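You operate a simulated robot arm through the tools that you are given. There is no shell and no other tool.

Carry out the task below with a simulated two-armed robot. There is one attempt and no reset: what you move stays moved.

TASK
Stretch the beige slip-on as the pink card says, using the white plug, then lock it.
Fine: plug in the card's hole, form down into the shoe, wind the teal wheel, pink lever over.

The check looks at the end state, three seconds after you hand in, the way a careful person would. Anything else that was tipped, shoved, dropped, spilled or broken makes it a failure.

THE ROBOT
Two 7-joint arms with two-finger parallel grippers on one trunk, on a base that drives. Base frame: it is fixed to the floor where the robot stands at the start and does not move with it; the origin is under the middle of the robot, x ahead of it, y to its left, z up. Readings come in m, degrees, newtons and seconds.
The left shoulder is at the start at [0.05, 0.161, 1.198], the right one opposite. With the tool pointing down near the work surface each hand reaches from about 0.18 to 0.68 m from the robot's upright axis, wherever it stands, measured 20 degrees to its own side. Places, roughly: pink lever [0.6, 0.1, 0.9]; stretch card [0.8, -0.2, 0.9]; stretcher form [0.5, 0, 1]; teal wheel [0.4, 0, 1.1]. Payload 3.43 kg a hand.
Tool frame (each hand has its own): the origin (TCP) lies between the finger pads and is the grasp point; the fingertips stand 0.03 m ahead of it; z points along the fingers, y is the line along which they close. Largest opening 0.094 m; finger width 0.028, thickness 0.01; the body of the gripper, 0.05 by 0.096 m, starts 0.055 m behind the TCP.
Orientation is that of the tool frame in the base frame, as [roll, pitch, yaw] about the fixed x, y, z axes, in that order (R = Rz(yaw) Ry(pitch) Rx(roll)). With the fingers straight down and closing along the base's y, the tool's x points along the base's -x, its y along +y and its z along -z.

THE INTERFACE
- The arms move only by the tool servo_tool. It takes "left_motion", "right_motion" or both (then of equal length, played together; a hand with none holds still); each is one flat list of numbers, 7 for each row, row after row: the shift along the base's x, y, z in units of 50 mm (1.0 is 50 mm), then the turn, a rotation vector about the base's x, y, z in units of 6 degrees (1.0 is 6 degrees), then the gripper command, from -1 (fully open) to 1 (shut), values between in proportion. In form: [dx, dy, dz, ax, ay, az, hand, dx, dy, dz, ax, ay, az, hand, ...]. A call has 1 to 20 rows; each row shifts and turns the commanded pose from where the row before left it. A call with a number of a shift or a turn outside -1 to 1 is refused whole. Each row takes 0.2 s and may step no farther than 0.05 m and 8.6 degrees from the row before; otherwise, or with a gripper value out of range, the whole call is refused. A pose out of reach is approached as far as the arm can. The call stops where the force on the tool passes 50 N (or 10 N more than at its start, if that is more) or the arm is blocked; 0.2 s more then pass. Each finger travels about 0.045 m/s and halts on what it meets, pressing with about 27 N; the grip force reading is that of the motor and also rises with nothing between the fingers. The clock runs only during rows and for 0.2 s after the last one: add rows that do not move to give the fingers time. It gives the time, the measured TCP pose, the force on the tool (base axes), the opening and the grip force at its end, in the units of the frame above (readings bear some noise), with the torque about the TCP (base axes, N m) and any sound that the robot's microphone picked up, and new pictures: "views" is both (left out), scene, wrist or none (wrist: the cameras of the hands that moved).
- Cameras (640 x 400 px; columns grow to the right, rows downward): "scene" is now at [0.1317, -0.0127, 1.3529]; the picture's right is [-0.20, -0.98, 0.00], its down [-0.33, 0.07, -0.94] and it looks along [0.92, -0.19, -0.34] (base axes); focal length 214 px, centre (320, 200). "left" rides on the left gripper at [0.076, -0.014, -0.102] in its tool frame; the picture's right is [0.18, 0.98, 0.00], its down [-0.75, 0.14, -0.64] and it looks along [-0.63, 0.12, 0.77] (tool axes); focal length 243 px, centre (320, 200). "right" rides on the right gripper at [0.076, 0.014, -0.102] in its tool frame; the picture's right is [-0.18, 0.98, 0.00], its down [-0.75, -0.14, -0.64] and it looks along [-0.63, -0.12, 0.77] (tool axes); focal length 243 px, centre (320, 200).
- lift_body(by): slides the trunk up (or, below 0, down) by that many m; the arms and the scene camera ride with it, the base frame stays. It gives what a move gives, with no picture.
- drive_base(legs): drives the robot by 1 to 6 legs, each [ahead, left, turn to the left] in m, m and degrees, along the robot's own axes; the way and the turn of a leg run together, so that a leg with both is an arc; at most 1.5 m and 180 degrees a leg. The arms and the cameras ride along, it lands a little off, and it stops where it bumps. It gives what a move gives, and a new picture of the scene camera.
- head_to(pan, tilt): turns the head with the scene camera to pan (to the left, within 80 degrees either way) and tilt (down, from -29 to 69), counted from straight ahead of the robot. It gives what a move gives, and a new picture of the scene camera.
- point_at(camera, pixels): for up to 12 pixels [column, row] of the newest picture of that camera ("zoom" is the newest enlarged one), the place [x, y, z] in the base frame of the surface seen there, good to about 0.002 m, but the place of the scene camera against the robot may be out by one fixed shift of up to 0.012 m in any direction. The clock stands still meanwhile.
- zoom(camera, box): a new picture of the part [left, top, right, bottom] of that camera's present view, enlarged. The clock stands still meanwhile.
- hand_in(): hands the job in; it is judged then, once.

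Leave the grippers open and the arms clear of the work at the hand-in unless told otherwise.

The tools are called as name(argument=value, ...) on one line, values as JSON. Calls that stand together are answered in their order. servo_tool: Moves the arms, as the interface text tells. Its arguments: {"type":"object","properties":{"left_motion":{"type":"array","items":{"type":"number"}},"right_motion":{"type":"array","items":{"type":"number"}},"views":{"type":"string","enum":["both","scene","wrist","none"]}},"required":[]} The other tools are called the same way: lift_body (by) slides the trunk up or down; drive_base (legs) drives the base; head_to (pan, tilt) turns the head that bears the scene camera; point_at (camera, pixels) gives the place of the surface under pixels of a picture; zoom (camera, box) takes an enlarged picture of a part of a camera's view; hand_in () hands the job in.

At the start:

```text
time_s: 0.0
left_tcp_pos: [0.3372, 0.0828, 1.2819]
left_orientation: [-179.9, -0.1, -179.8]
left_contact_force: [-0.7, -0.5, -0.8]
left_torque: [0.0, -0.05, 0.01]
left_width: 0.0941
left_grasp_force: 0.2
right_tcp_pos: [0.3468, -0.2192, 1.3581]
right_orientation: [180.0, 0.0, -180.0]
right_contact_force: [0.3, 0.5, -0.1]
right_torque: [-0.02, 0.0, 0.02]
right_width: 0.0941
right_grasp_force: 0.1
trunk travel left (down, up): [-0.225, 0.042]
robot x, y, heading: [0.0025, -0.004, -0.1]
head pan, tilt: [-11.8, 20.0]
```

scene: 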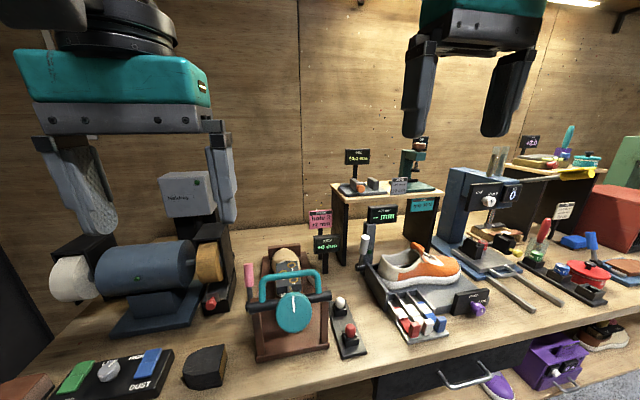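
right: 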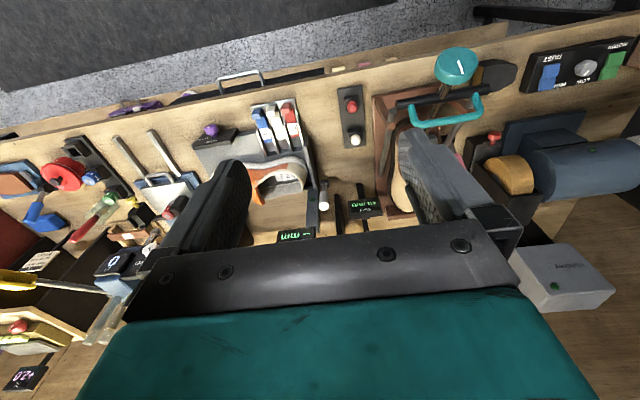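
left: 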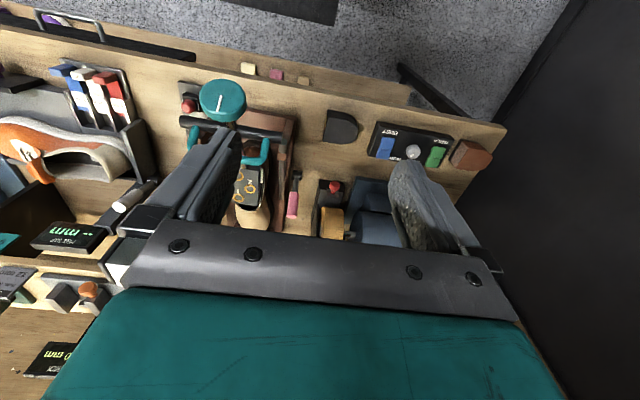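

I see the stretcher around pixel (290,300), with a pink card around (320,218) and a peg stand at (345,325). I'll zoom in on each before moving.

zoom(camera="scene", box=[230, 200, 370, 370])

zoom(camera="scene", box=[300, 200, 350, 265])

zoom(camera="left", box=[160, 60, 320, 250])

zoom(camera="right", box=[320, 40, 500, 230])

```text
2.35 times, centred on (300, 285) of scene
```

zoom: 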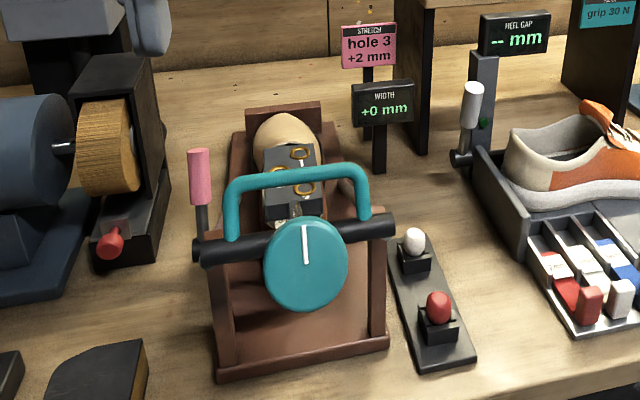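

```text
6.15 times, centred on (325, 232) of scene
```

zoom: 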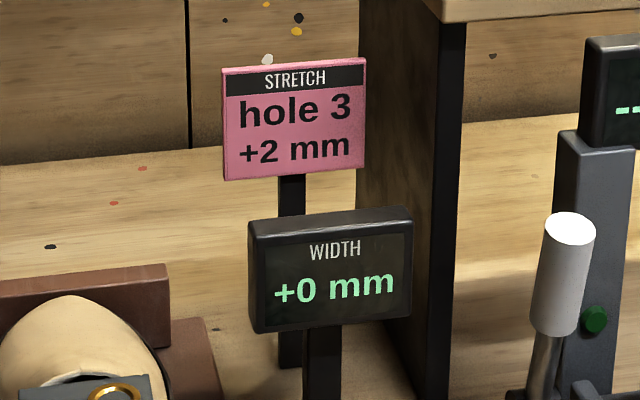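

```text
2.11 times, centred on (240, 155) of left
```

zoom: 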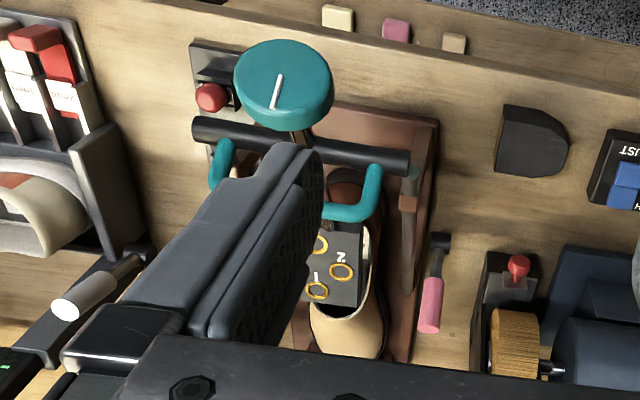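

```text
2.11 times, centred on (410, 135) of right
```

zoom: 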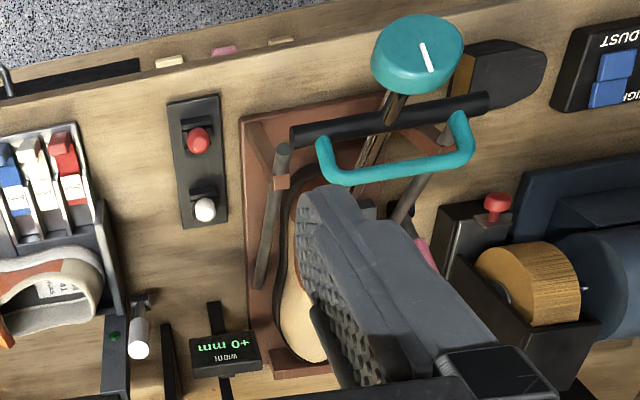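

The card reads "hole 3, +2 mm". The width display reads +0. I'll tilt the head down toward the stretcher for a better view.

head_to(pan=0, tilt=45)

```text
time_s: 0.9
left_tcp_pos: [0.3388, 0.0823, 1.2814]
left_orientation: [-179.9, 0.0, -179.9]
left_contact_force: [-0.6, 0.2, -1.1]
left_torque: [0.02, 0.0, -0.03]
left_width: 0.0941
left_grasp_force: 0.1
right_tcp_pos: [0.347, -0.2179, 1.3568]
right_orientation: [179.9, 0.0, -179.9]
right_contact_force: [0.8, -0.6, 0.8]
right_torque: [0.02, -0.01, 0.0]
right_width: 0.094
right_grasp_force: 0.1
trunk travel left (down, up): [-0.225, 0.042]
robot x, y, heading: [-0.0015, -0.004, -0.0]
head pan, tilt: [0.0, 45.0]
```

scene: 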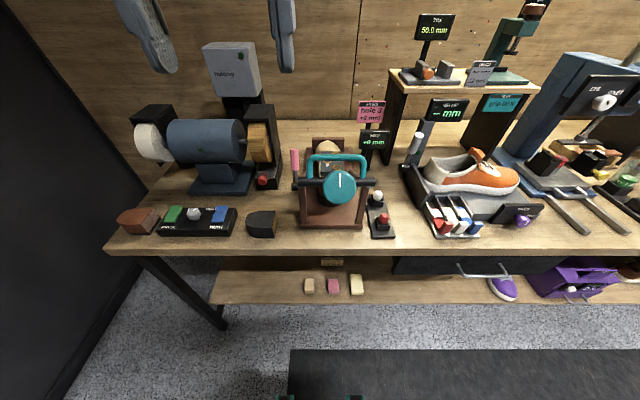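

Clear view now. I'll enlarge the stretcher.

zoom(camera="scene", box=[280, 125, 410, 245])

```text
3.33 times, centred on (345, 185) of scene
```

zoom: 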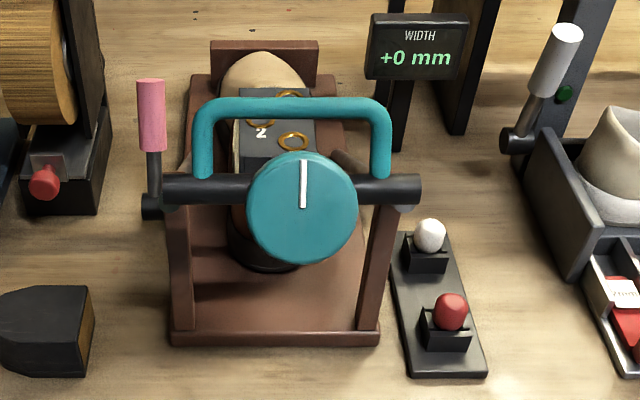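

I'll locate the main parts with point readings on the zoom picture.

point_at(camera="zoom", pixels=[[303, 205], [293, 108], [205, 150], [382, 150], [152, 85], [152, 140], [155, 205], [428, 230], [425, 265], [450, 305], [292, 140], [410, 190]])

point_at(camera="zoom", pixels=[[262, 125], [270, 155], [270, 70], [260, 50], [200, 325], [275, 310], [255, 255], [340, 150], [440, 365], [405, 250], [300, 170], [305, 250]])

```text
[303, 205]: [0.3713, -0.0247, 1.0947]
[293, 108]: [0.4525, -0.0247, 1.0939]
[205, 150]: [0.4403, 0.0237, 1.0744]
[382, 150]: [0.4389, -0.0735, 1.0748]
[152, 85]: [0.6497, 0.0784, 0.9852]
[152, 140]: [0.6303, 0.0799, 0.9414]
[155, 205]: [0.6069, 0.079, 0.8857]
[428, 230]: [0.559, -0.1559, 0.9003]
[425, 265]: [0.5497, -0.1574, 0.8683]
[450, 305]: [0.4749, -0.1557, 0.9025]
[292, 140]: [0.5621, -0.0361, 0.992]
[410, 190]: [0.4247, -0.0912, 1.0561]
```

```text
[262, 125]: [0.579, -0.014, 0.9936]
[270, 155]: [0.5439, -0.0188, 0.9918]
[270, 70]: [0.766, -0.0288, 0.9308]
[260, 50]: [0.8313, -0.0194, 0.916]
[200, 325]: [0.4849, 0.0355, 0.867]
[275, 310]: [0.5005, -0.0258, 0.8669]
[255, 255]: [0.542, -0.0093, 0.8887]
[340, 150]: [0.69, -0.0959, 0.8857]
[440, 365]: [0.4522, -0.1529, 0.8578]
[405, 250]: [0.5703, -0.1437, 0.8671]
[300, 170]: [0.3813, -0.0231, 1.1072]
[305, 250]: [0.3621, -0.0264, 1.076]
```

The form sits raised over the shoe, with the plug rack to its right. To understand the mechanism I want a side view, so I'll swing the right hand out to the right (clear of everything), turned to look toward +y.

servo_tool(right_motion=[0.15, -0.18, -0.2, 0, 0, 1, -1, 0.15, -0.18, -0.2, 0, 0, 1, -1, 0.15, -0.18, -0.2, 0, 0, 1, -1, 0.15, -0.18, -0.2, 0, 0, 1, -1, 0.15, -0.18, -0.2, 0, 0, 1, -1, 0.15, -0.18, -0.2, 0, 0, 1, -1, 0.15, -0.18, -0.2, 0, 0, 1, -1, 0.15, -0.18, -0.2, 0, 0, 1, -1, 0.15, -0.18, -0.2, 0, 0, 1, -1, 0.15, -0.18, -0.2, 0, 0, 1, -1, 0.15, -0.18, -0.2, 0, 0, 1, -1, 0.15, -0.18, -0.2, 0, 0, 1, -1, 0.15, -0.18, -0.2, 0, 0, 1, -1, 0.15, -0.18, -0.2, 0, 0, 1, -1, 0.15, -0.18, -0.2, 0, 0, 1, -1, 0, 0, 0, 1, 0, 0, -1, 0, 0, 0, 1, 0, 0, -1, 0, 0, 0, 1, 0, 0, -1, 0, 0, 0, 1, 0, 0, -1], views="both")

```text
time_s: 4.9
left_tcp_pos: [0.3373, 0.0812, 1.2811]
left_orientation: [-179.9, 0.0, -179.8]
left_contact_force: [-0.5, 0.1, 0.1]
left_torque: [-0.01, 0.01, 0.0]
left_width: 0.0939
left_grasp_force: 0.1
right_tcp_pos: [0.2621, -0.1376, 1.1537]
right_orientation: [-179.9, 24.1, -90.2]
right_contact_force: [0.2, -0.5, 0.1]
right_torque: [0.0, -0.02, -0.02]
right_width: 0.094
right_grasp_force: 0.1
right hand out of reach, approached as far as the arm can: row 7, 8, 9, 10, 11, 12, 13, 14, 15, 16, 17, 18, 19
trunk travel left (down, up): [-0.225, 0.042]
robot x, y, heading: [-0.0001, -0.0008, 0.0]
head pan, tilt: [0.0, 45.0]
```

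scene: 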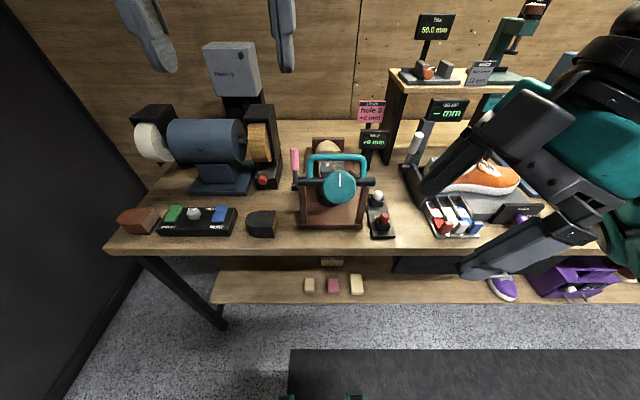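
right: 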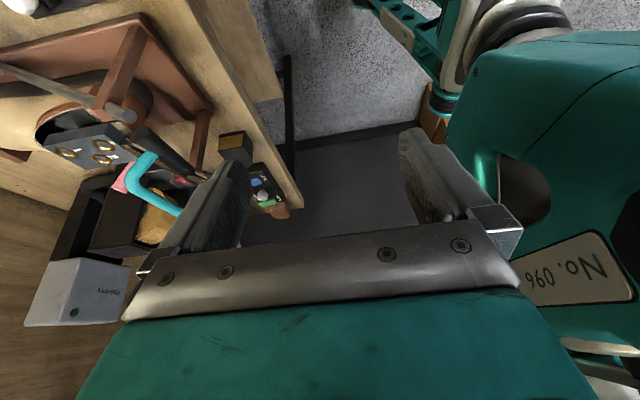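

The turned pose was out of reach part-way, but the right camera sees the stretcher from the side at the upper left. I'll enlarge it.

zoom(camera="right", box=[0, 0, 240, 260])

point_at(camera="right", pixels=[[68, 153], [103, 145], [103, 160], [148, 160], [120, 180], [118, 112], [130, 30], [40, 135], [135, 180], [100, 130]])

```text
1.54 times, centred on (120, 130) of right
```

zoom: 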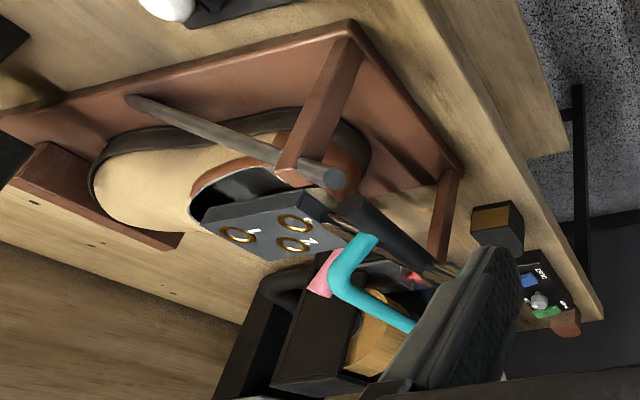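

```text
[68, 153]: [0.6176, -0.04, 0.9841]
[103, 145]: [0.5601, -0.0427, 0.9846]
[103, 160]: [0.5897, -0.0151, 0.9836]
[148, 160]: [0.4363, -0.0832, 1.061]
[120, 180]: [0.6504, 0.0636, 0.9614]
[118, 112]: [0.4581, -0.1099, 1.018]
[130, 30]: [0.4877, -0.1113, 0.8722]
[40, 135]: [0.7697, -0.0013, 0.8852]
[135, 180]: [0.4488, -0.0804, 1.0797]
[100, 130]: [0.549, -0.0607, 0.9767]
```

I see the form plate with three gold-ringed holes, tilted form, guide rods and the bar. I'll bring the right hand back to straight-down orientation, hands off the work.

servo_tool(right_motion=[0, 0, 0, -1, 0, 0, -1, 0, 0, 0, -1, 0, 0, -1, 0, 0, 0, -1, 0, 0, -1, 0, 0, 0, -1, 0, 0, -1, 0, 0, 0, 0, 0, -1, -1, 0, 0, 0, 0, 0, -1, -1, 0, 0, 0, 0, 0, -1, -1, 0, 0, 0, 0, 0, -1, -1, 0, 0, 0, 0, 0, -1, -1, 0, 0, 0, 0, 0, -1, -1, 0, 0, 0, 0, 0, -1, -1, 0, 0, 0, 0, 0, -1, -1], views="both")

```text
time_s: 7.5
left_tcp_pos: [0.3367, 0.0819, 1.2804]
left_orientation: [-179.9, 0.0, -179.9]
left_contact_force: [0.2, -0.6, 0.4]
left_torque: [0.0, -0.01, 0.02]
left_width: 0.094
left_grasp_force: 0.0
right_tcp_pos: [0.2601, -0.1388, 1.153]
right_orientation: [180.0, 0.0, -138.1]
right_contact_force: [0.6, 0.0, -0.2]
right_torque: [0.04, 0.0, 0.01]
right_width: 0.0939
right_grasp_force: 0.1
trunk travel left (down, up): [-0.225, 0.042]
robot x, y, heading: [-0.0001, -0.0012, 0.2]
head pan, tilt: [0.0, 45.0]
```

scene: 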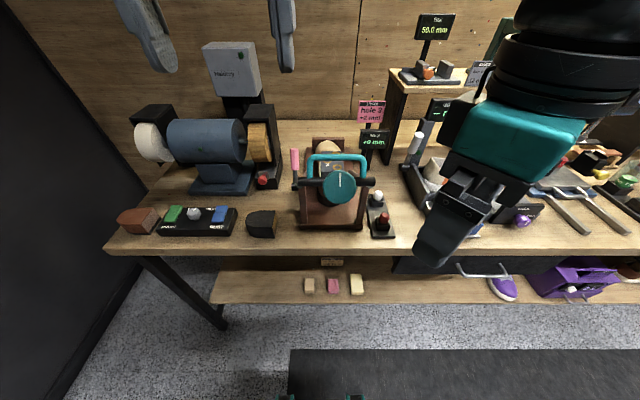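
right: 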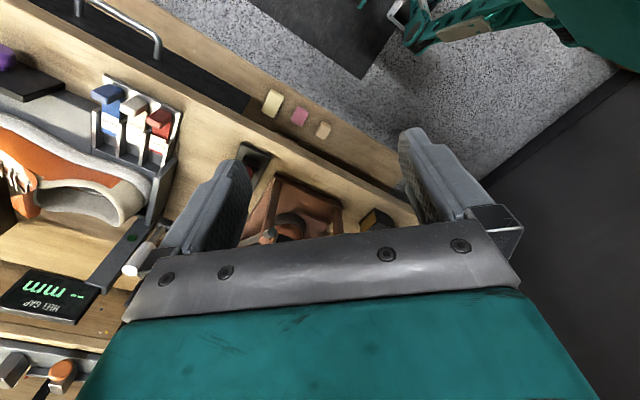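

The commanded pose follows the measured one. I'll move the right hand forward-right and tilt it 30° so its camera looks at the stretcher obliquely.

servo_tool(right_motion=[0.5, -0.4, 0, 0, 0, 0, -1, 0.5, -0.4, 0, 0, 0, 0, -1, 0.5, -0.4, 0, 0, 0, 0, -1, 0.5, -0.4, 0, 0, 0, 0, -1, 0.5, -0.4, 0, 0, 0, 0, -1, 0, 0, 0, 0.67, -0.74, 0, -1, 0, 0, 0, 0.67, -0.74, 0, -1, 0, 0, 0, 0.67, -0.74, 0, -1, 0, 0, 0, 0.67, -0.74, 0, -1, 0, 0, 0, 0.67, -0.74, 0, -1], views="both")

```text
time_s: 9.7
left_tcp_pos: [0.3373, 0.0817, 1.2824]
left_orientation: [-179.9, 0.0, -180.0]
left_contact_force: [-0.8, -0.5, -0.6]
left_torque: [0.01, 0.01, 0.0]
left_width: 0.0942
left_grasp_force: 0.0
right_tcp_pos: [0.3859, -0.2376, 1.1534]
right_orientation: [-180.0, 29.9, -138.1]
right_contact_force: [-0.1, -0.2, 0.5]
right_torque: [-0.01, 0.02, 0.03]
right_width: 0.0942
right_grasp_force: 0.0
trunk travel left (down, up): [-0.225, 0.042]
robot x, y, heading: [-0.0025, 0.0007, 0.3]
head pan, tilt: [0.0, 45.0]
```

scene: 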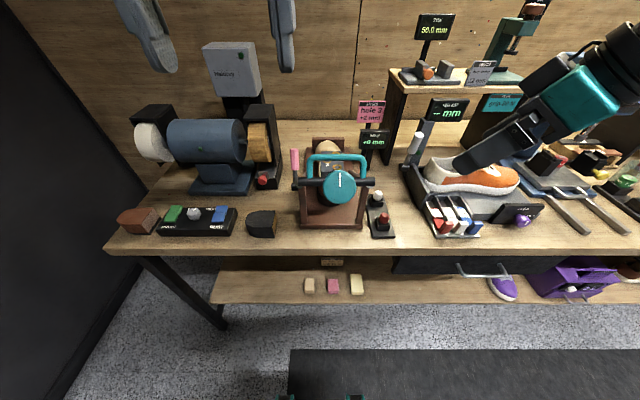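
right: 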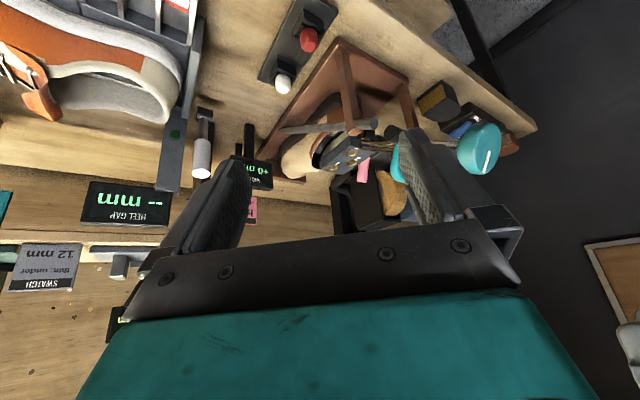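

Good angle; zoom on the stretcher.

zoom(camera="right", box=[240, 0, 520, 240])

zoom(camera="right", box=[280, 80, 400, 200])

```text
1.67 times, centred on (380, 120) of right
```

zoom: 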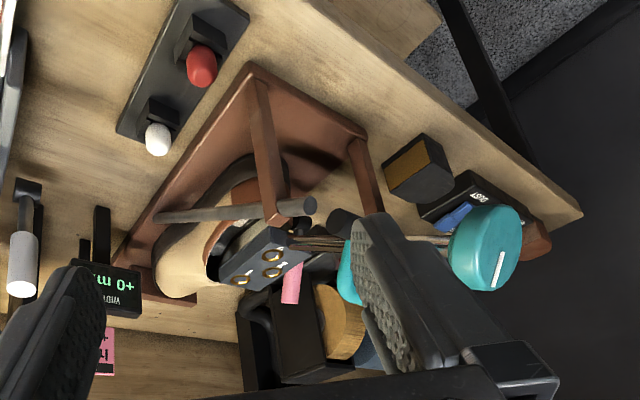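

```text
3.33 times, centred on (340, 140) of right
```

zoom: 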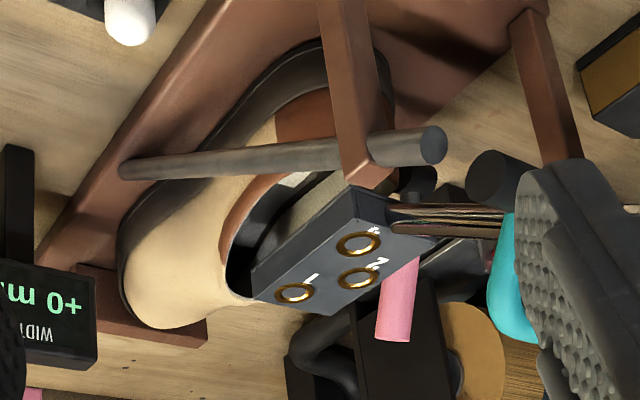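

I need the stretcher clear of the finger; I'll turn the hand 18° about z and move it slightly closer.

servo_tool(right_motion=[0.3, 0, 0.2, 0, 0, 1, -1, 0.3, 0, 0.2, 0, 0, 1, -1, 0.3, 0, 0.2, 0, 0, 1, -1], views="wrist")

zoom(camera="right", box=[220, 20, 440, 200])

```text
time_s: 10.5
left_tcp_pos: [0.3369, 0.0808, 1.2814]
left_orientation: [-180.0, 0.0, -179.9]
left_contact_force: [-0.2, 0.6, -1.0]
left_torque: [0.0, -0.01, 0.02]
left_width: 0.094
left_grasp_force: 0.1
right_tcp_pos: [0.3806, -0.2356, 1.2155]
right_orientation: [-179.4, 29.8, -125.7]
right_contact_force: [-0.1, -1.0, 0.5]
right_torque: [-0.02, -0.04, 0.01]
right_width: 0.0942
right_grasp_force: 0.0
right hand out of reach, approached as far as the arm can: row 1, 2, 3
trunk travel left (down, up): [-0.225, 0.042]
robot x, y, heading: [0.001, -0.0001, -0.0]
head pan, tilt: [0.0, 45.0]
```

right: 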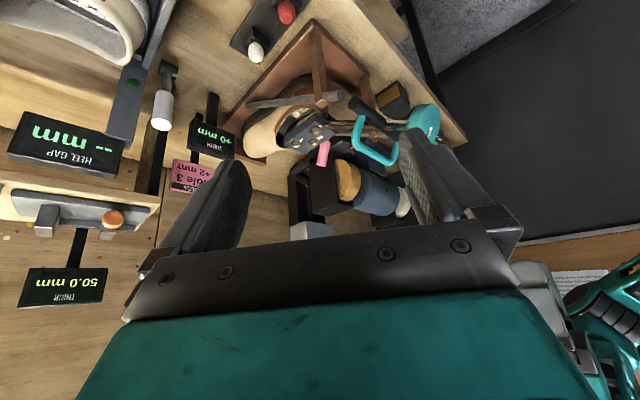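

```text
2.22 times, centred on (330, 110) of right
```

zoom: 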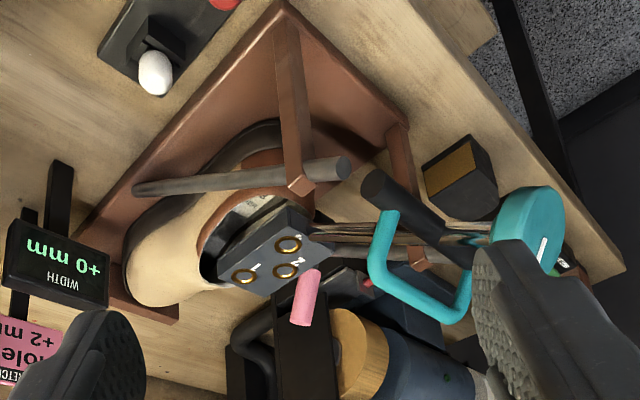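

Now the mechanism is clear: form slides down along sloping rods with the teal handle. Let me zoom in further to read hole labels around (305,130).

zoom(camera="right", box=[275, 100, 345, 160])

point_at(camera="right", pixels=[[350, 115], [375, 158], [375, 105], [425, 122], [437, 120], [256, 55], [320, 100], [250, 104], [370, 95], [362, 120]])

```text
6.67 times, centred on (310, 130) of right
```

zoom: 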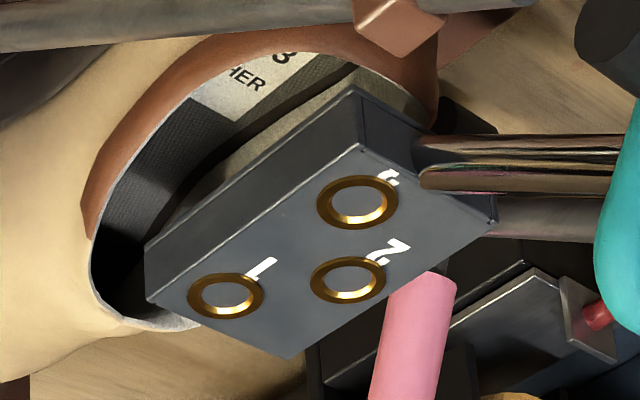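

```text
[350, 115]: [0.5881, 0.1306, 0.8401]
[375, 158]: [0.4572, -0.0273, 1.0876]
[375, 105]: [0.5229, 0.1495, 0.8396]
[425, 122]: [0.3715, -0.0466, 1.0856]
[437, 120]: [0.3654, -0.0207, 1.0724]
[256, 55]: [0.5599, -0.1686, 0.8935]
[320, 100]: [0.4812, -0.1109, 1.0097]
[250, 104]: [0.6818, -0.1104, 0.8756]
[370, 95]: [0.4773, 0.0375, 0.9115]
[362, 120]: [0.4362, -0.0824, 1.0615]
```

Hole labelled 3 is the heel-side right one at about [0.560, -0.043, 0.985] (1 is toward the toe, 2 on the left). White plug is at about [0.560, -0.168, 0.89]. I'll straighten the right hand and bring it above the plug.

servo_tool(right_motion=[0, 0, 0, -0.812, 0.584, 0, -1, 0, 0, 0, -0.812, 0.584, 0, -1, 0, 0, 0, -0.812, 0.584, 0, -1, 0, 0, 0, -0.812, 0.584, 0, -1, 0, 0, 0, -0.812, 0.584, 0, -1, 0, 0.1, 0, 0, 0, -1, -1, 0.2, 0.1, 0, 0, 0, -1, -1, 0.3, 0.1, 0, 0, 0, -1, -1, 0.4, 0.1, 0, 0, 0, -1, -1, 0.4, 0.1, 0, 0, 0, -1, -1, 0.4, 0.1, 0, 0, 0, -1, -1, 0.4, 0.2, 0, 0, 0, -1, -1, 0.4, 0.2, 0, 0, 0, -1, -1, 0.4, 0.2, 0, 0, 0, -1, -1], views="both")

```text
time_s: 13.5
left_tcp_pos: [0.3374, 0.0828, 1.2818]
left_orientation: [-179.9, -0.1, -179.9]
left_contact_force: [-1.1, 0.0, -0.6]
left_torque: [-0.03, 0.01, 0.01]
left_width: 0.0942
left_grasp_force: 0.0
right_tcp_pos: [0.5249, -0.1709, 1.2135]
right_orientation: [-179.4, -0.2, -179.6]
right_contact_force: [0.8, -0.6, 0.4]
right_torque: [0.03, 0.03, -0.04]
right_width: 0.094
right_grasp_force: 0.0
right hand out of reach, approached as far as the arm can: row 5
trunk travel left (down, up): [-0.225, 0.042]
robot x, y, heading: [-0.0013, -0.0024, -0.1]
head pan, tilt: [0.0, 45.0]
```

scene: 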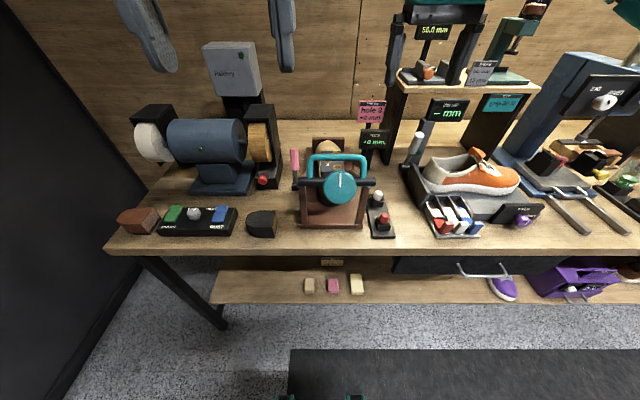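
right: 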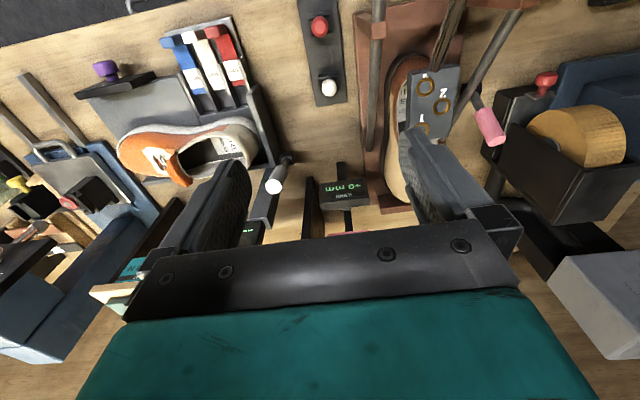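

Nice view of the holes and plug. Zoom and measure.

zoom(camera="right", box=[300, 0, 480, 140])

point_at(camera="zoom", pixels=[[98, 300], [98, 285], [98, 320], [70, 340], [450, 300], [505, 382], [440, 455], [68, 85]])

```text
2.86 times, centred on (390, 70) of right
```

zoom: 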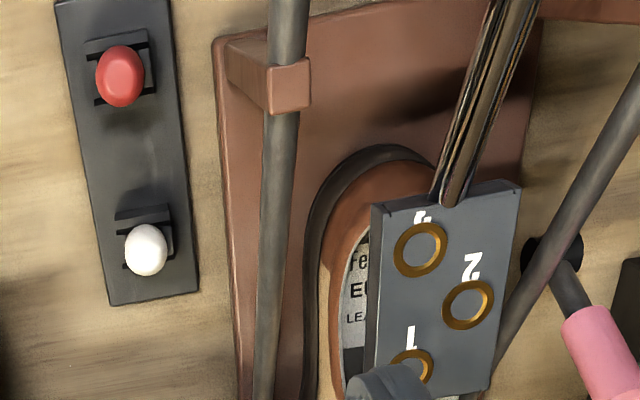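

```text
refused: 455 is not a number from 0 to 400
```

I'll look closer at the label near the third hole (about right-image pixel (418,76)).

zoom(camera="right", box=[400, 50, 450, 140])

zoom(camera="right", box=[315, 55, 355, 95])

zoom(camera="right", box=[405, 62, 435, 82])

point_at(camera="right", pixels=[[328, 86], [328, 80], [328, 92], [426, 87], [443, 106], [420, 130], [320, 27], [340, 85]])

```text
4.44 times, centred on (425, 95) of right
```

zoom: 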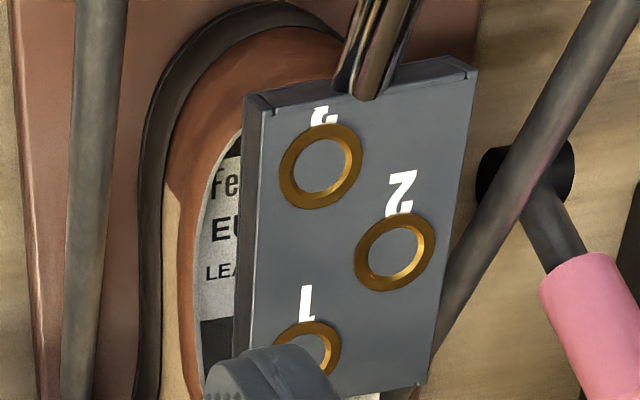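

```text
10.00 times, centred on (335, 75) of right
```

zoom: 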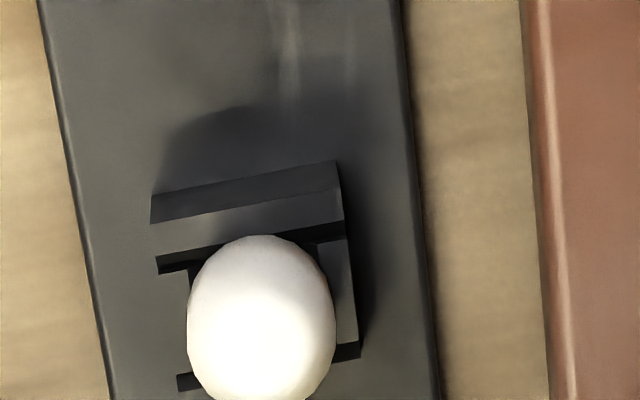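

```text
16.00 times, centred on (420, 72) of right
```

zoom: 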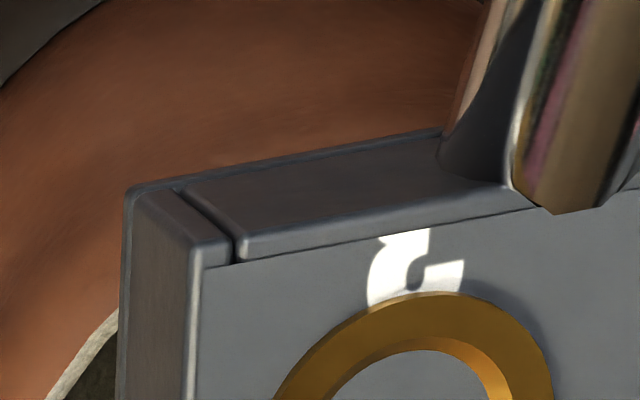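

```text
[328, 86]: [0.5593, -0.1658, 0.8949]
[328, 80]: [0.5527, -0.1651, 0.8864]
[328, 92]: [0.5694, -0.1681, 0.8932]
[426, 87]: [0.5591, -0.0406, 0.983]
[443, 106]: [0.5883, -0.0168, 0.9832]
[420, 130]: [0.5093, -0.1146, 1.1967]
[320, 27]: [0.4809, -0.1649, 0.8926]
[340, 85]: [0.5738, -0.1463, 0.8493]
```

The third label is a 3 clipped at the plate edge. Now I measure the plug holder shape around right-image (328,75).

point_at(camera="right", pixels=[[328, 75.3], [328, 77], [328, 79], [336, 77], [337, 83], [337.5, 90], [322, 91], [335, 79.5], [320, 70], [345, 85], [370, 60], [372, 110]])

```text
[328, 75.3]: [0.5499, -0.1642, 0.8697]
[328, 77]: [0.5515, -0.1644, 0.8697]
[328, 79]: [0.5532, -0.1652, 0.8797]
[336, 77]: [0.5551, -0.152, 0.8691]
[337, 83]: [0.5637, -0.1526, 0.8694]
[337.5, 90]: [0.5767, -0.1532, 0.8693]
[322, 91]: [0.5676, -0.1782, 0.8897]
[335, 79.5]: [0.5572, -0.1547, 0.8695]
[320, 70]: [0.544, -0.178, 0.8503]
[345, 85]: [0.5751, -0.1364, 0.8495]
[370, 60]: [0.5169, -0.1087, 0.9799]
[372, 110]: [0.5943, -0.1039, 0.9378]
```

Holder top is z≈0.869, knob top ≈0.897. The frame's rod is close on the left, so I'll turn the right hand to close along x (yaw 90) so the narrow side of the gripper faces the rod, checking reach up high.

servo_tool(right_motion=[0.05, 0, 0, 0, 0, -1, -1, 0.05, 0, 0, 0, 0, -1, -1, 0.05, 0, 0, 0, 0, -1, -1, 0.05, 0, 0, 0, 0, -1, -1, 0.05, 0, 0, 0, 0, -1, -1, 0.05, 0, 0, 0, 0, -1, -1, 0.05, 0, 0, 0, 0, -1, -1, 0.05, 0, 0, 0, 0, -1, -1, 0.05, 0, 0, 0, 0, -1, -1, 0.05, 0, 0, 0, 0, -1, -1, 0.05, 0, 0, 0, 0, -1, -1, 0.05, 0, 0, 0, 0, -1, -1, 0.05, 0, 0, 0, 0, -1, -1, 0.05, 0, 0, 0, 0, -1, -1, 0.05, 0, 0, 0, 0, -1, -1], views="both")

```text
time_s: 16.7
left_tcp_pos: [0.3379, 0.0815, 1.2819]
left_orientation: [-179.9, 0.1, -179.9]
left_contact_force: [1.3, 0.4, 0.8]
left_torque: [-0.02, 0.04, 0.03]
left_width: 0.0939
left_grasp_force: 0.1
right_tcp_pos: [0.5625, -0.1697, 1.2136]
right_orientation: [-179.6, -0.2, 90.3]
right_contact_force: [0.5, 0.4, 0.2]
right_torque: [0.0, -0.02, 0.05]
right_width: 0.0939
right_grasp_force: 0.0
trunk travel left (down, up): [-0.225, 0.042]
robot x, y, heading: [-0.0028, 0.0048, -0.0]
head pan, tilt: [0.0, 45.0]
```

scene: 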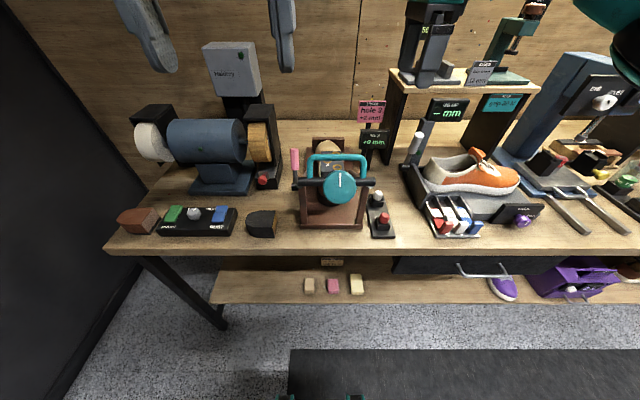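
right: 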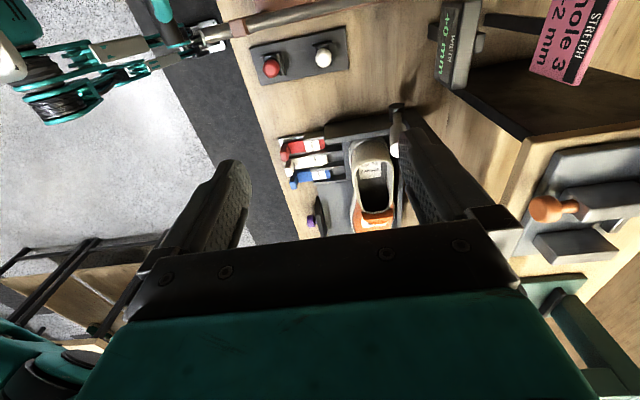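

Reachable. Check the neighbours of the planned descent: display, white handle, and a refined plug position at (323,57).

point_at(camera="right", pixels=[[322, 55], [322, 47], [331, 56], [314, 56], [322, 64], [455, 60], [436, 40], [475, 45], [400, 140], [398, 108], [345, 20], [272, 67]])

zoom(camera="right", box=[250, 20, 350, 90])

```text
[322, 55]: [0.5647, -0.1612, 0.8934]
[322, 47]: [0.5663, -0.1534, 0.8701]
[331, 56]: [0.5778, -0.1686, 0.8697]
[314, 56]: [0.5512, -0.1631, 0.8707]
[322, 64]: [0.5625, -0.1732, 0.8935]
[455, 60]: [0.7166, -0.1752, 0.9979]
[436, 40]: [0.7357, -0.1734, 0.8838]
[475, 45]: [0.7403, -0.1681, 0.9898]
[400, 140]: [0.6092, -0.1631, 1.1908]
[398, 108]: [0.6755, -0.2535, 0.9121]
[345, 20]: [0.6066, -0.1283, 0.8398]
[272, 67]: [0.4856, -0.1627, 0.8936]
```

```text
5.71 times, centred on (300, 55) of right
```

zoom: 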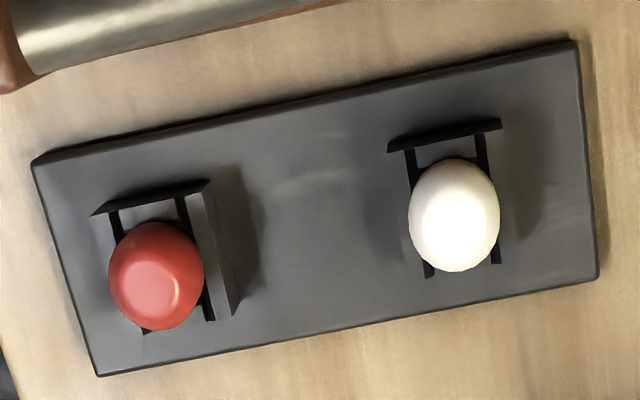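

Plug knob centre ≈ [0.563, -0.166], top ≈0.895, about 24 mm wide. I'll set the opening to ~60 mm and descend to z≈0.95.

servo_tool(right_motion=[0.02, 0.07, 0, 0, 0, 0, -0.28, 0, 0, -0.8, 0, 0, 0, -0.28, 0, 0, -0.9, 0, 0, 0, -0.28, 0, 0, -0.9, 0, 0, 0, -0.28, 0, 0, -0.9, 0, 0, 0, -0.28, 0, 0, -0.9, 0, 0, 0, -0.28, 0, 0, -0.87, 0, 0, 0, -0.28, 0, 0, 0, 0, 0, 0, -0.28], views="both")

```text
time_s: 18.5
left_tcp_pos: [0.3374, 0.0812, 1.282]
left_orientation: [-180.0, 0.1, -179.9]
left_contact_force: [0.0, 0.2, 0.2]
left_torque: [0.02, -0.03, -0.03]
left_width: 0.0942
left_grasp_force: 0.0
right_tcp_pos: [0.5619, -0.1664, 0.9499]
right_orientation: [-179.5, -0.2, 90.5]
right_contact_force: [1.3, -0.4, 0.3]
right_torque: [-0.02, 0.0, -0.03]
right_width: 0.0602
right_grasp_force: 0.1
trunk travel left (down, up): [-0.225, 0.042]
robot x, y, heading: [-0.0021, -0.0006, 0.0]
head pan, tilt: [0.0, 45.0]
```

scene: 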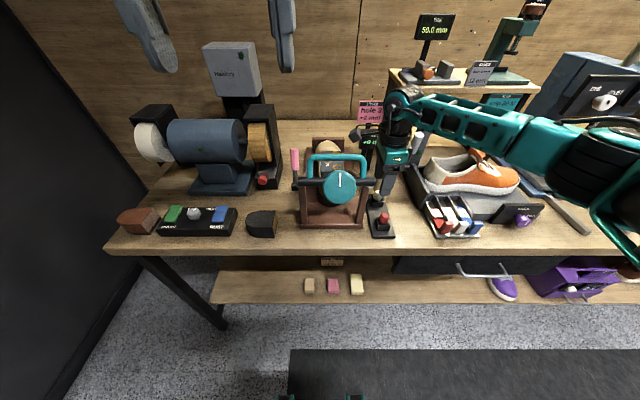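
right: 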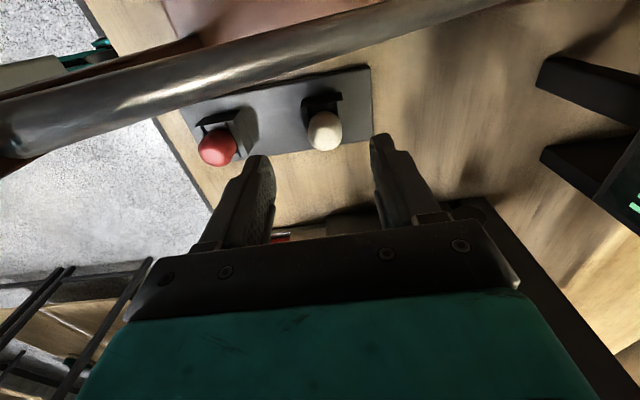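

Plug in view at (324,130), between the fingers. Measure again with this closer view.

point_at(camera="right", pixels=[[324, 130], [309, 130], [340, 130], [324, 113], [324, 146], [324, 105], [344, 118], [310, 100], [320, 60], [340, 20]])

zoom(camera="right", box=[180, 70, 400, 210])

```text
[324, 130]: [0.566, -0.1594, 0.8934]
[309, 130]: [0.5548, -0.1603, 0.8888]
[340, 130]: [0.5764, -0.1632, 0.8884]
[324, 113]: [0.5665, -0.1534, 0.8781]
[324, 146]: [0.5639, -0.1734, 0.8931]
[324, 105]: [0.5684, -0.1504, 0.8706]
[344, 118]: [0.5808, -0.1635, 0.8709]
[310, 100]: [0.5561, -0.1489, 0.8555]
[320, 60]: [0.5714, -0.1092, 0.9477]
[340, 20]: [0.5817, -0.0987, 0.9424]
```

```text
2.86 times, centred on (290, 140) of right
```

zoom: 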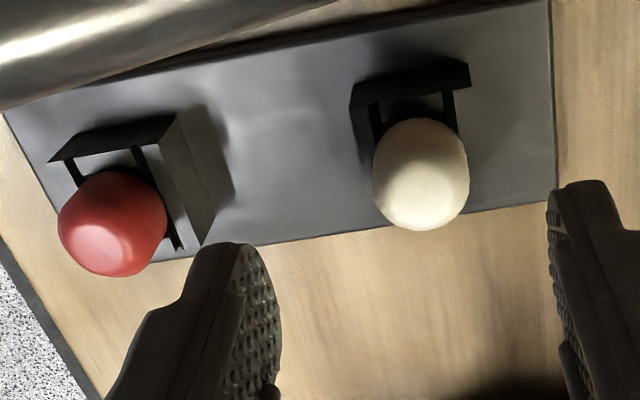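

Knob centre ≈ [0.5655, -0.166]. Descend to TCP z≈0.902 (tips 3 mm over the holder top), then close.

servo_tool(right_motion=[0.07, 0, -0.3, 0, 0, 0, -0.28, 0, 0, -0.33, 0, 0, 0, -0.28, 0, 0, -0.33, 0, 0, 0, -0.28, 0, 0, 0, 0, 0, 0, -0.28, 0, 0, 0, 0, 0, 0, 1, 0, 0, 0, 0, 0, 0, 1, 0, 0, 0, 0, 0, 0, 1, 0, 0, 0, 0, 0, 0, 1, 0, 0, 0, 0, 0, 0, 1], views="wrist")

```text
time_s: 20.5
left_tcp_pos: [0.336, 0.0817, 1.2816]
left_orientation: [-179.8, -0.1, -179.9]
left_contact_force: [0.0, 0.9, -0.6]
left_torque: [-0.01, 0.01, 0.0]
left_width: 0.094
left_grasp_force: 0.0
right_tcp_pos: [0.5656, -0.1684, 0.9005]
right_orientation: [-179.4, -0.3, 90.4]
right_contact_force: [-0.8, -0.1, -0.1]
right_torque: [0.01, 0.0, -0.01]
right_width: 0.0235
right_grasp_force: 27.0
trunk travel left (down, up): [-0.225, 0.042]
robot x, y, heading: [-0.0027, 0.0005, -0.4]
head pan, tilt: [0.0, 45.0]
```

right: 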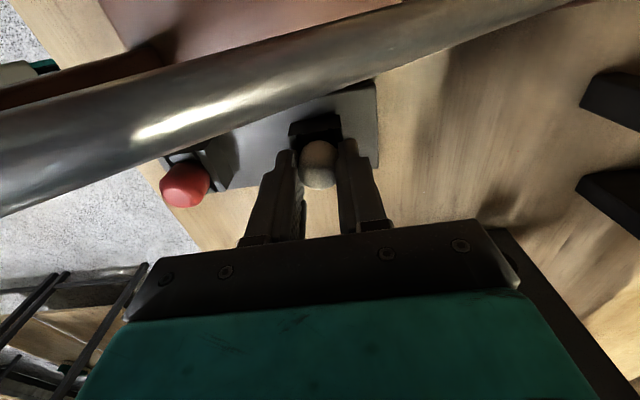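

Gripped at 23.5 mm. Lift straight up slowly, then higher.

servo_tool(right_motion=[0, 0, 0.2, 0, 0, 0, 1, 0, 0, 0.3, 0, 0, 0, 1, 0, 0, 0.5, 0, 0, 0, 1, 0, 0, 0.7, 0, 0, 0, 1, 0, 0, 0.7, 0, 0, 0, 1, 0, 0, 0.7, 0, 0, 0, 1, 0, 0, 0.7, 0, 0, 0, 1], views="both")

zoom(camera="scene", box=[330, 90, 450, 240])

zoom(camera="right", box=[220, 60, 420, 240])

```text
time_s: 22.1
left_tcp_pos: [0.3364, 0.0821, 1.2811]
left_orientation: [-179.9, 0.0, -180.0]
left_contact_force: [0.0, -0.1, 0.6]
left_torque: [-0.01, 0.0, -0.02]
left_width: 0.0937
left_grasp_force: 0.0
right_tcp_pos: [0.5669, -0.1655, 1.092]
right_orientation: [-179.5, -0.2, 90.5]
right_contact_force: [0.2, 0.8, -1.3]
right_torque: [-0.01, 0.01, 0.0]
right_width: 0.0232
right_grasp_force: 26.4
trunk travel left (down, up): [-0.225, 0.042]
robot x, y, heading: [-0.0032, -0.0008, 0.1]
head pan, tilt: [0.0, 45.0]
```

scene: 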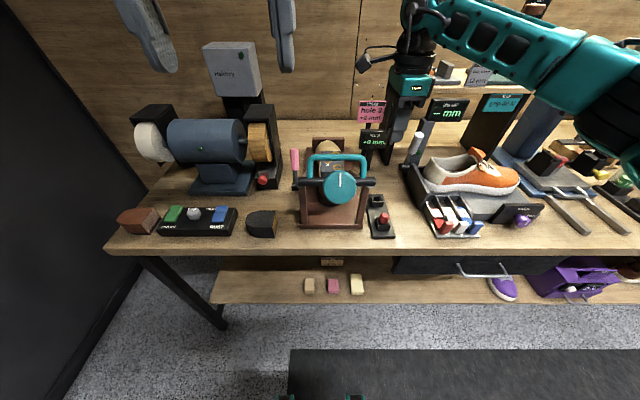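
right: 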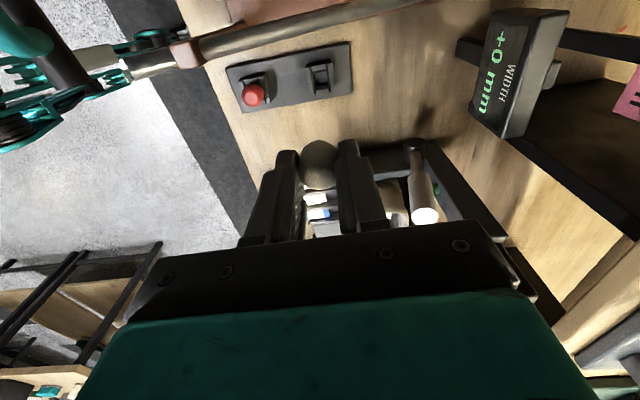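

```text
2.67 times, centred on (390, 165) of scene
```

zoom: 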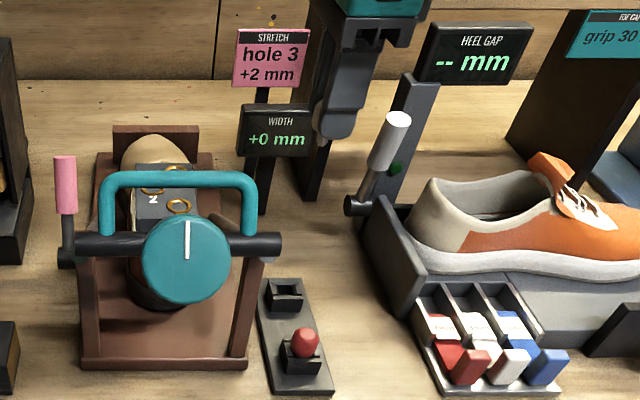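

```text
2.22 times, centred on (320, 150) of right
```

zoom: 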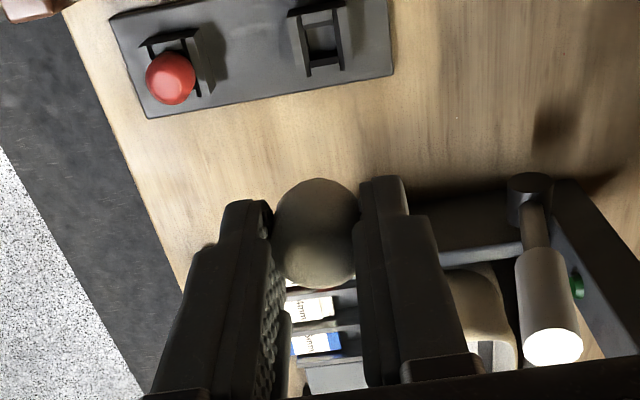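

Plug is held. I'll move it above hole 3, staying about 5 cm above the plate, and look.

servo_tool(right_motion=[-0.05, 0.6, 0, 0, 0, 0, 1, -0.05, 0.6, 0, 0, 0, 0, 1, -0.03, 0.6, 0, 0, 0, 0, 1, -0.03, 0.6, 0, 0, 0, 0, 1, 0, 0.08, -0.3, 0, 0, 0, 1, 0, 0, 0, 0, 0, 0, 1], views="both")

zoom(camera="right", box=[220, 20, 420, 240])

```text
time_s: 23.5
left_tcp_pos: [0.3371, 0.0822, 1.2825]
left_orientation: [-179.9, 0.0, -179.9]
left_contact_force: [-0.4, -0.8, -0.5]
left_torque: [0.02, 0.02, 0.0]
left_width: 0.094
left_grasp_force: 0.0
right_tcp_pos: [0.559, -0.0438, 1.077]
right_orientation: [-179.5, -0.2, 90.6]
right_contact_force: [0.1, -0.1, -0.5]
right_torque: [-0.03, 0.02, -0.02]
right_width: 0.0233
right_grasp_force: 26.5
trunk travel left (down, up): [-0.225, 0.042]
robot x, y, heading: [-0.0006, 0.0034, 0.1]
head pan, tilt: [0.0, 45.0]
```

scene: 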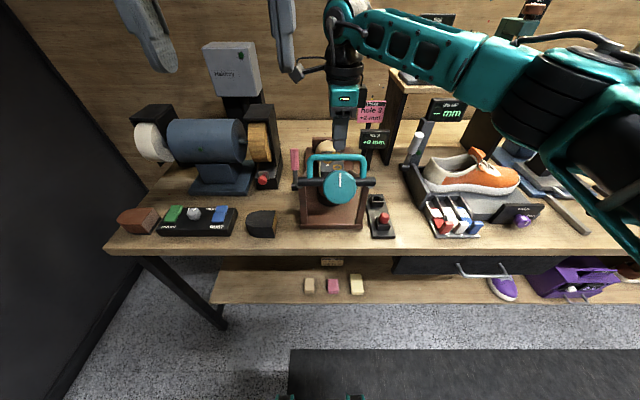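
right: 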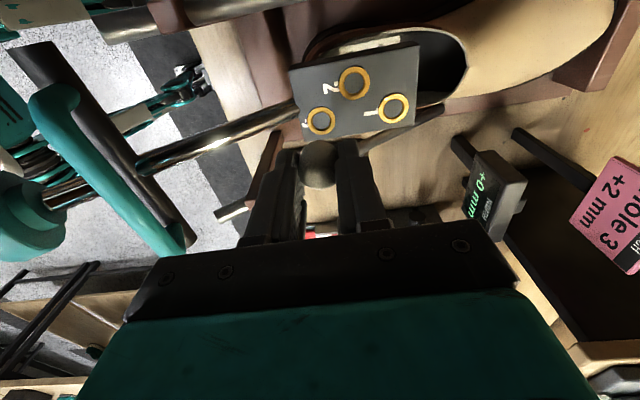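

```text
1.82 times, centred on (320, 130) of right
```

zoom: 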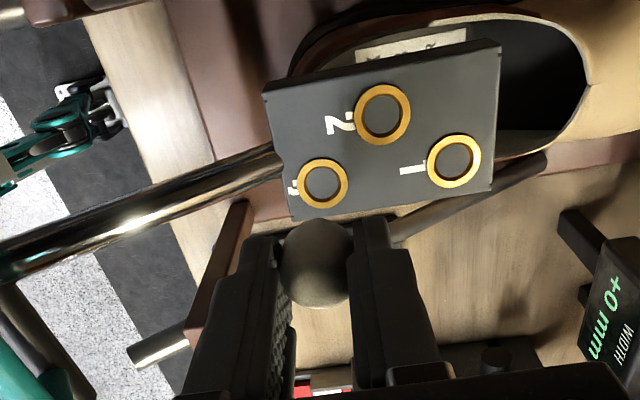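

Good view: hole 3 ring at zoom (321,184). I'll measure its ring and the plug, and enlarge the plug.

point_at(camera="zoom", pixels=[[300, 184], [344, 184], [321, 162], [321, 206], [321, 184], [315, 225], [315, 260], [315, 300], [290, 260], [340, 260], [381, 114], [454, 162]])

zoom(camera="right", box=[280, 100, 360, 200])

```text
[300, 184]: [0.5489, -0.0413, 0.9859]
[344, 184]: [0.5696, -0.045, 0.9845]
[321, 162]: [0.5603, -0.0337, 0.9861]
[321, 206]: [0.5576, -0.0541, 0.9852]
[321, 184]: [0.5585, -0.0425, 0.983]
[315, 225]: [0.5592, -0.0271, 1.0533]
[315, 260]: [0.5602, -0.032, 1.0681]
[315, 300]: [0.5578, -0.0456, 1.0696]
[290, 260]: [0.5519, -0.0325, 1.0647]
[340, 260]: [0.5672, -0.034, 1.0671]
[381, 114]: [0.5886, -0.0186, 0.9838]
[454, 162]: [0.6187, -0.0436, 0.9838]
```

```text
4.00 times, centred on (320, 150) of right
```

zoom: 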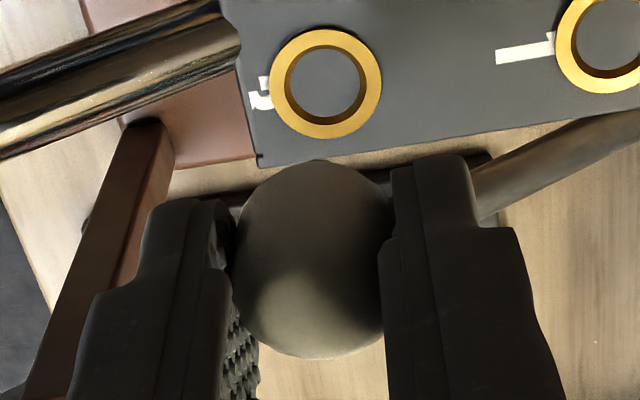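

Hole 3 centre ≈ [0.559, -0.0435]; plug centre about y −0.0395. Shift −4 mm in y and come down about 30 mm, then look again.

servo_tool(right_motion=[0, -0.08, -0.2, 0, 0, 0, 1, 0, 0, -0.2, 0, 0, 0, 1, 0, 0, -0.2, 0, 0, 0, 1, 0, 0, 0, 0, 0, 0, 1], views="wrist")

zoom(camera="right", box=[270, 80, 370, 200])

```text
time_s: 24.5
left_tcp_pos: [0.3377, 0.0816, 1.2826]
left_orientation: [-179.9, 0.0, -179.8]
left_contact_force: [-0.8, -0.5, -0.5]
left_torque: [0.01, 0.0, 0.03]
left_width: 0.0939
left_grasp_force: 0.1
right_tcp_pos: [0.5561, -0.0463, 1.0478]
right_orientation: [-179.5, -0.2, 90.4]
right_contact_force: [-0.5, 0.4, 0.4]
right_torque: [-0.01, -0.01, 0.03]
right_width: 0.0235
right_grasp_force: 26.5
trunk travel left (down, up): [-0.225, 0.042]
robot x, y, heading: [-0.0037, -0.0001, -0.1]
head pan, tilt: [0.0, 45.0]
```

right: 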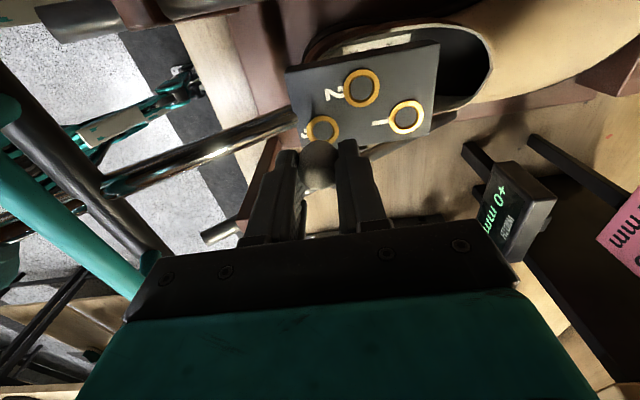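

```text
3.33 times, centred on (320, 140) of right
```

zoom: 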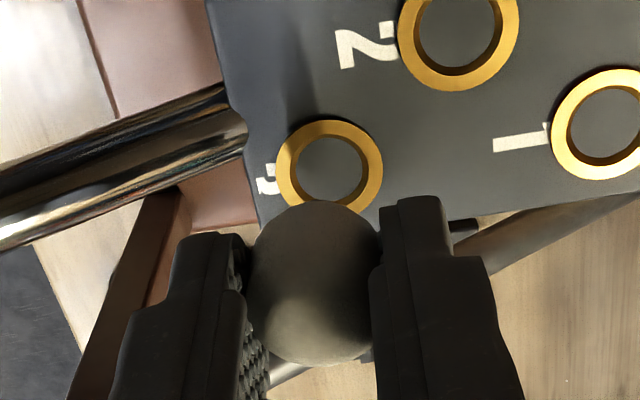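

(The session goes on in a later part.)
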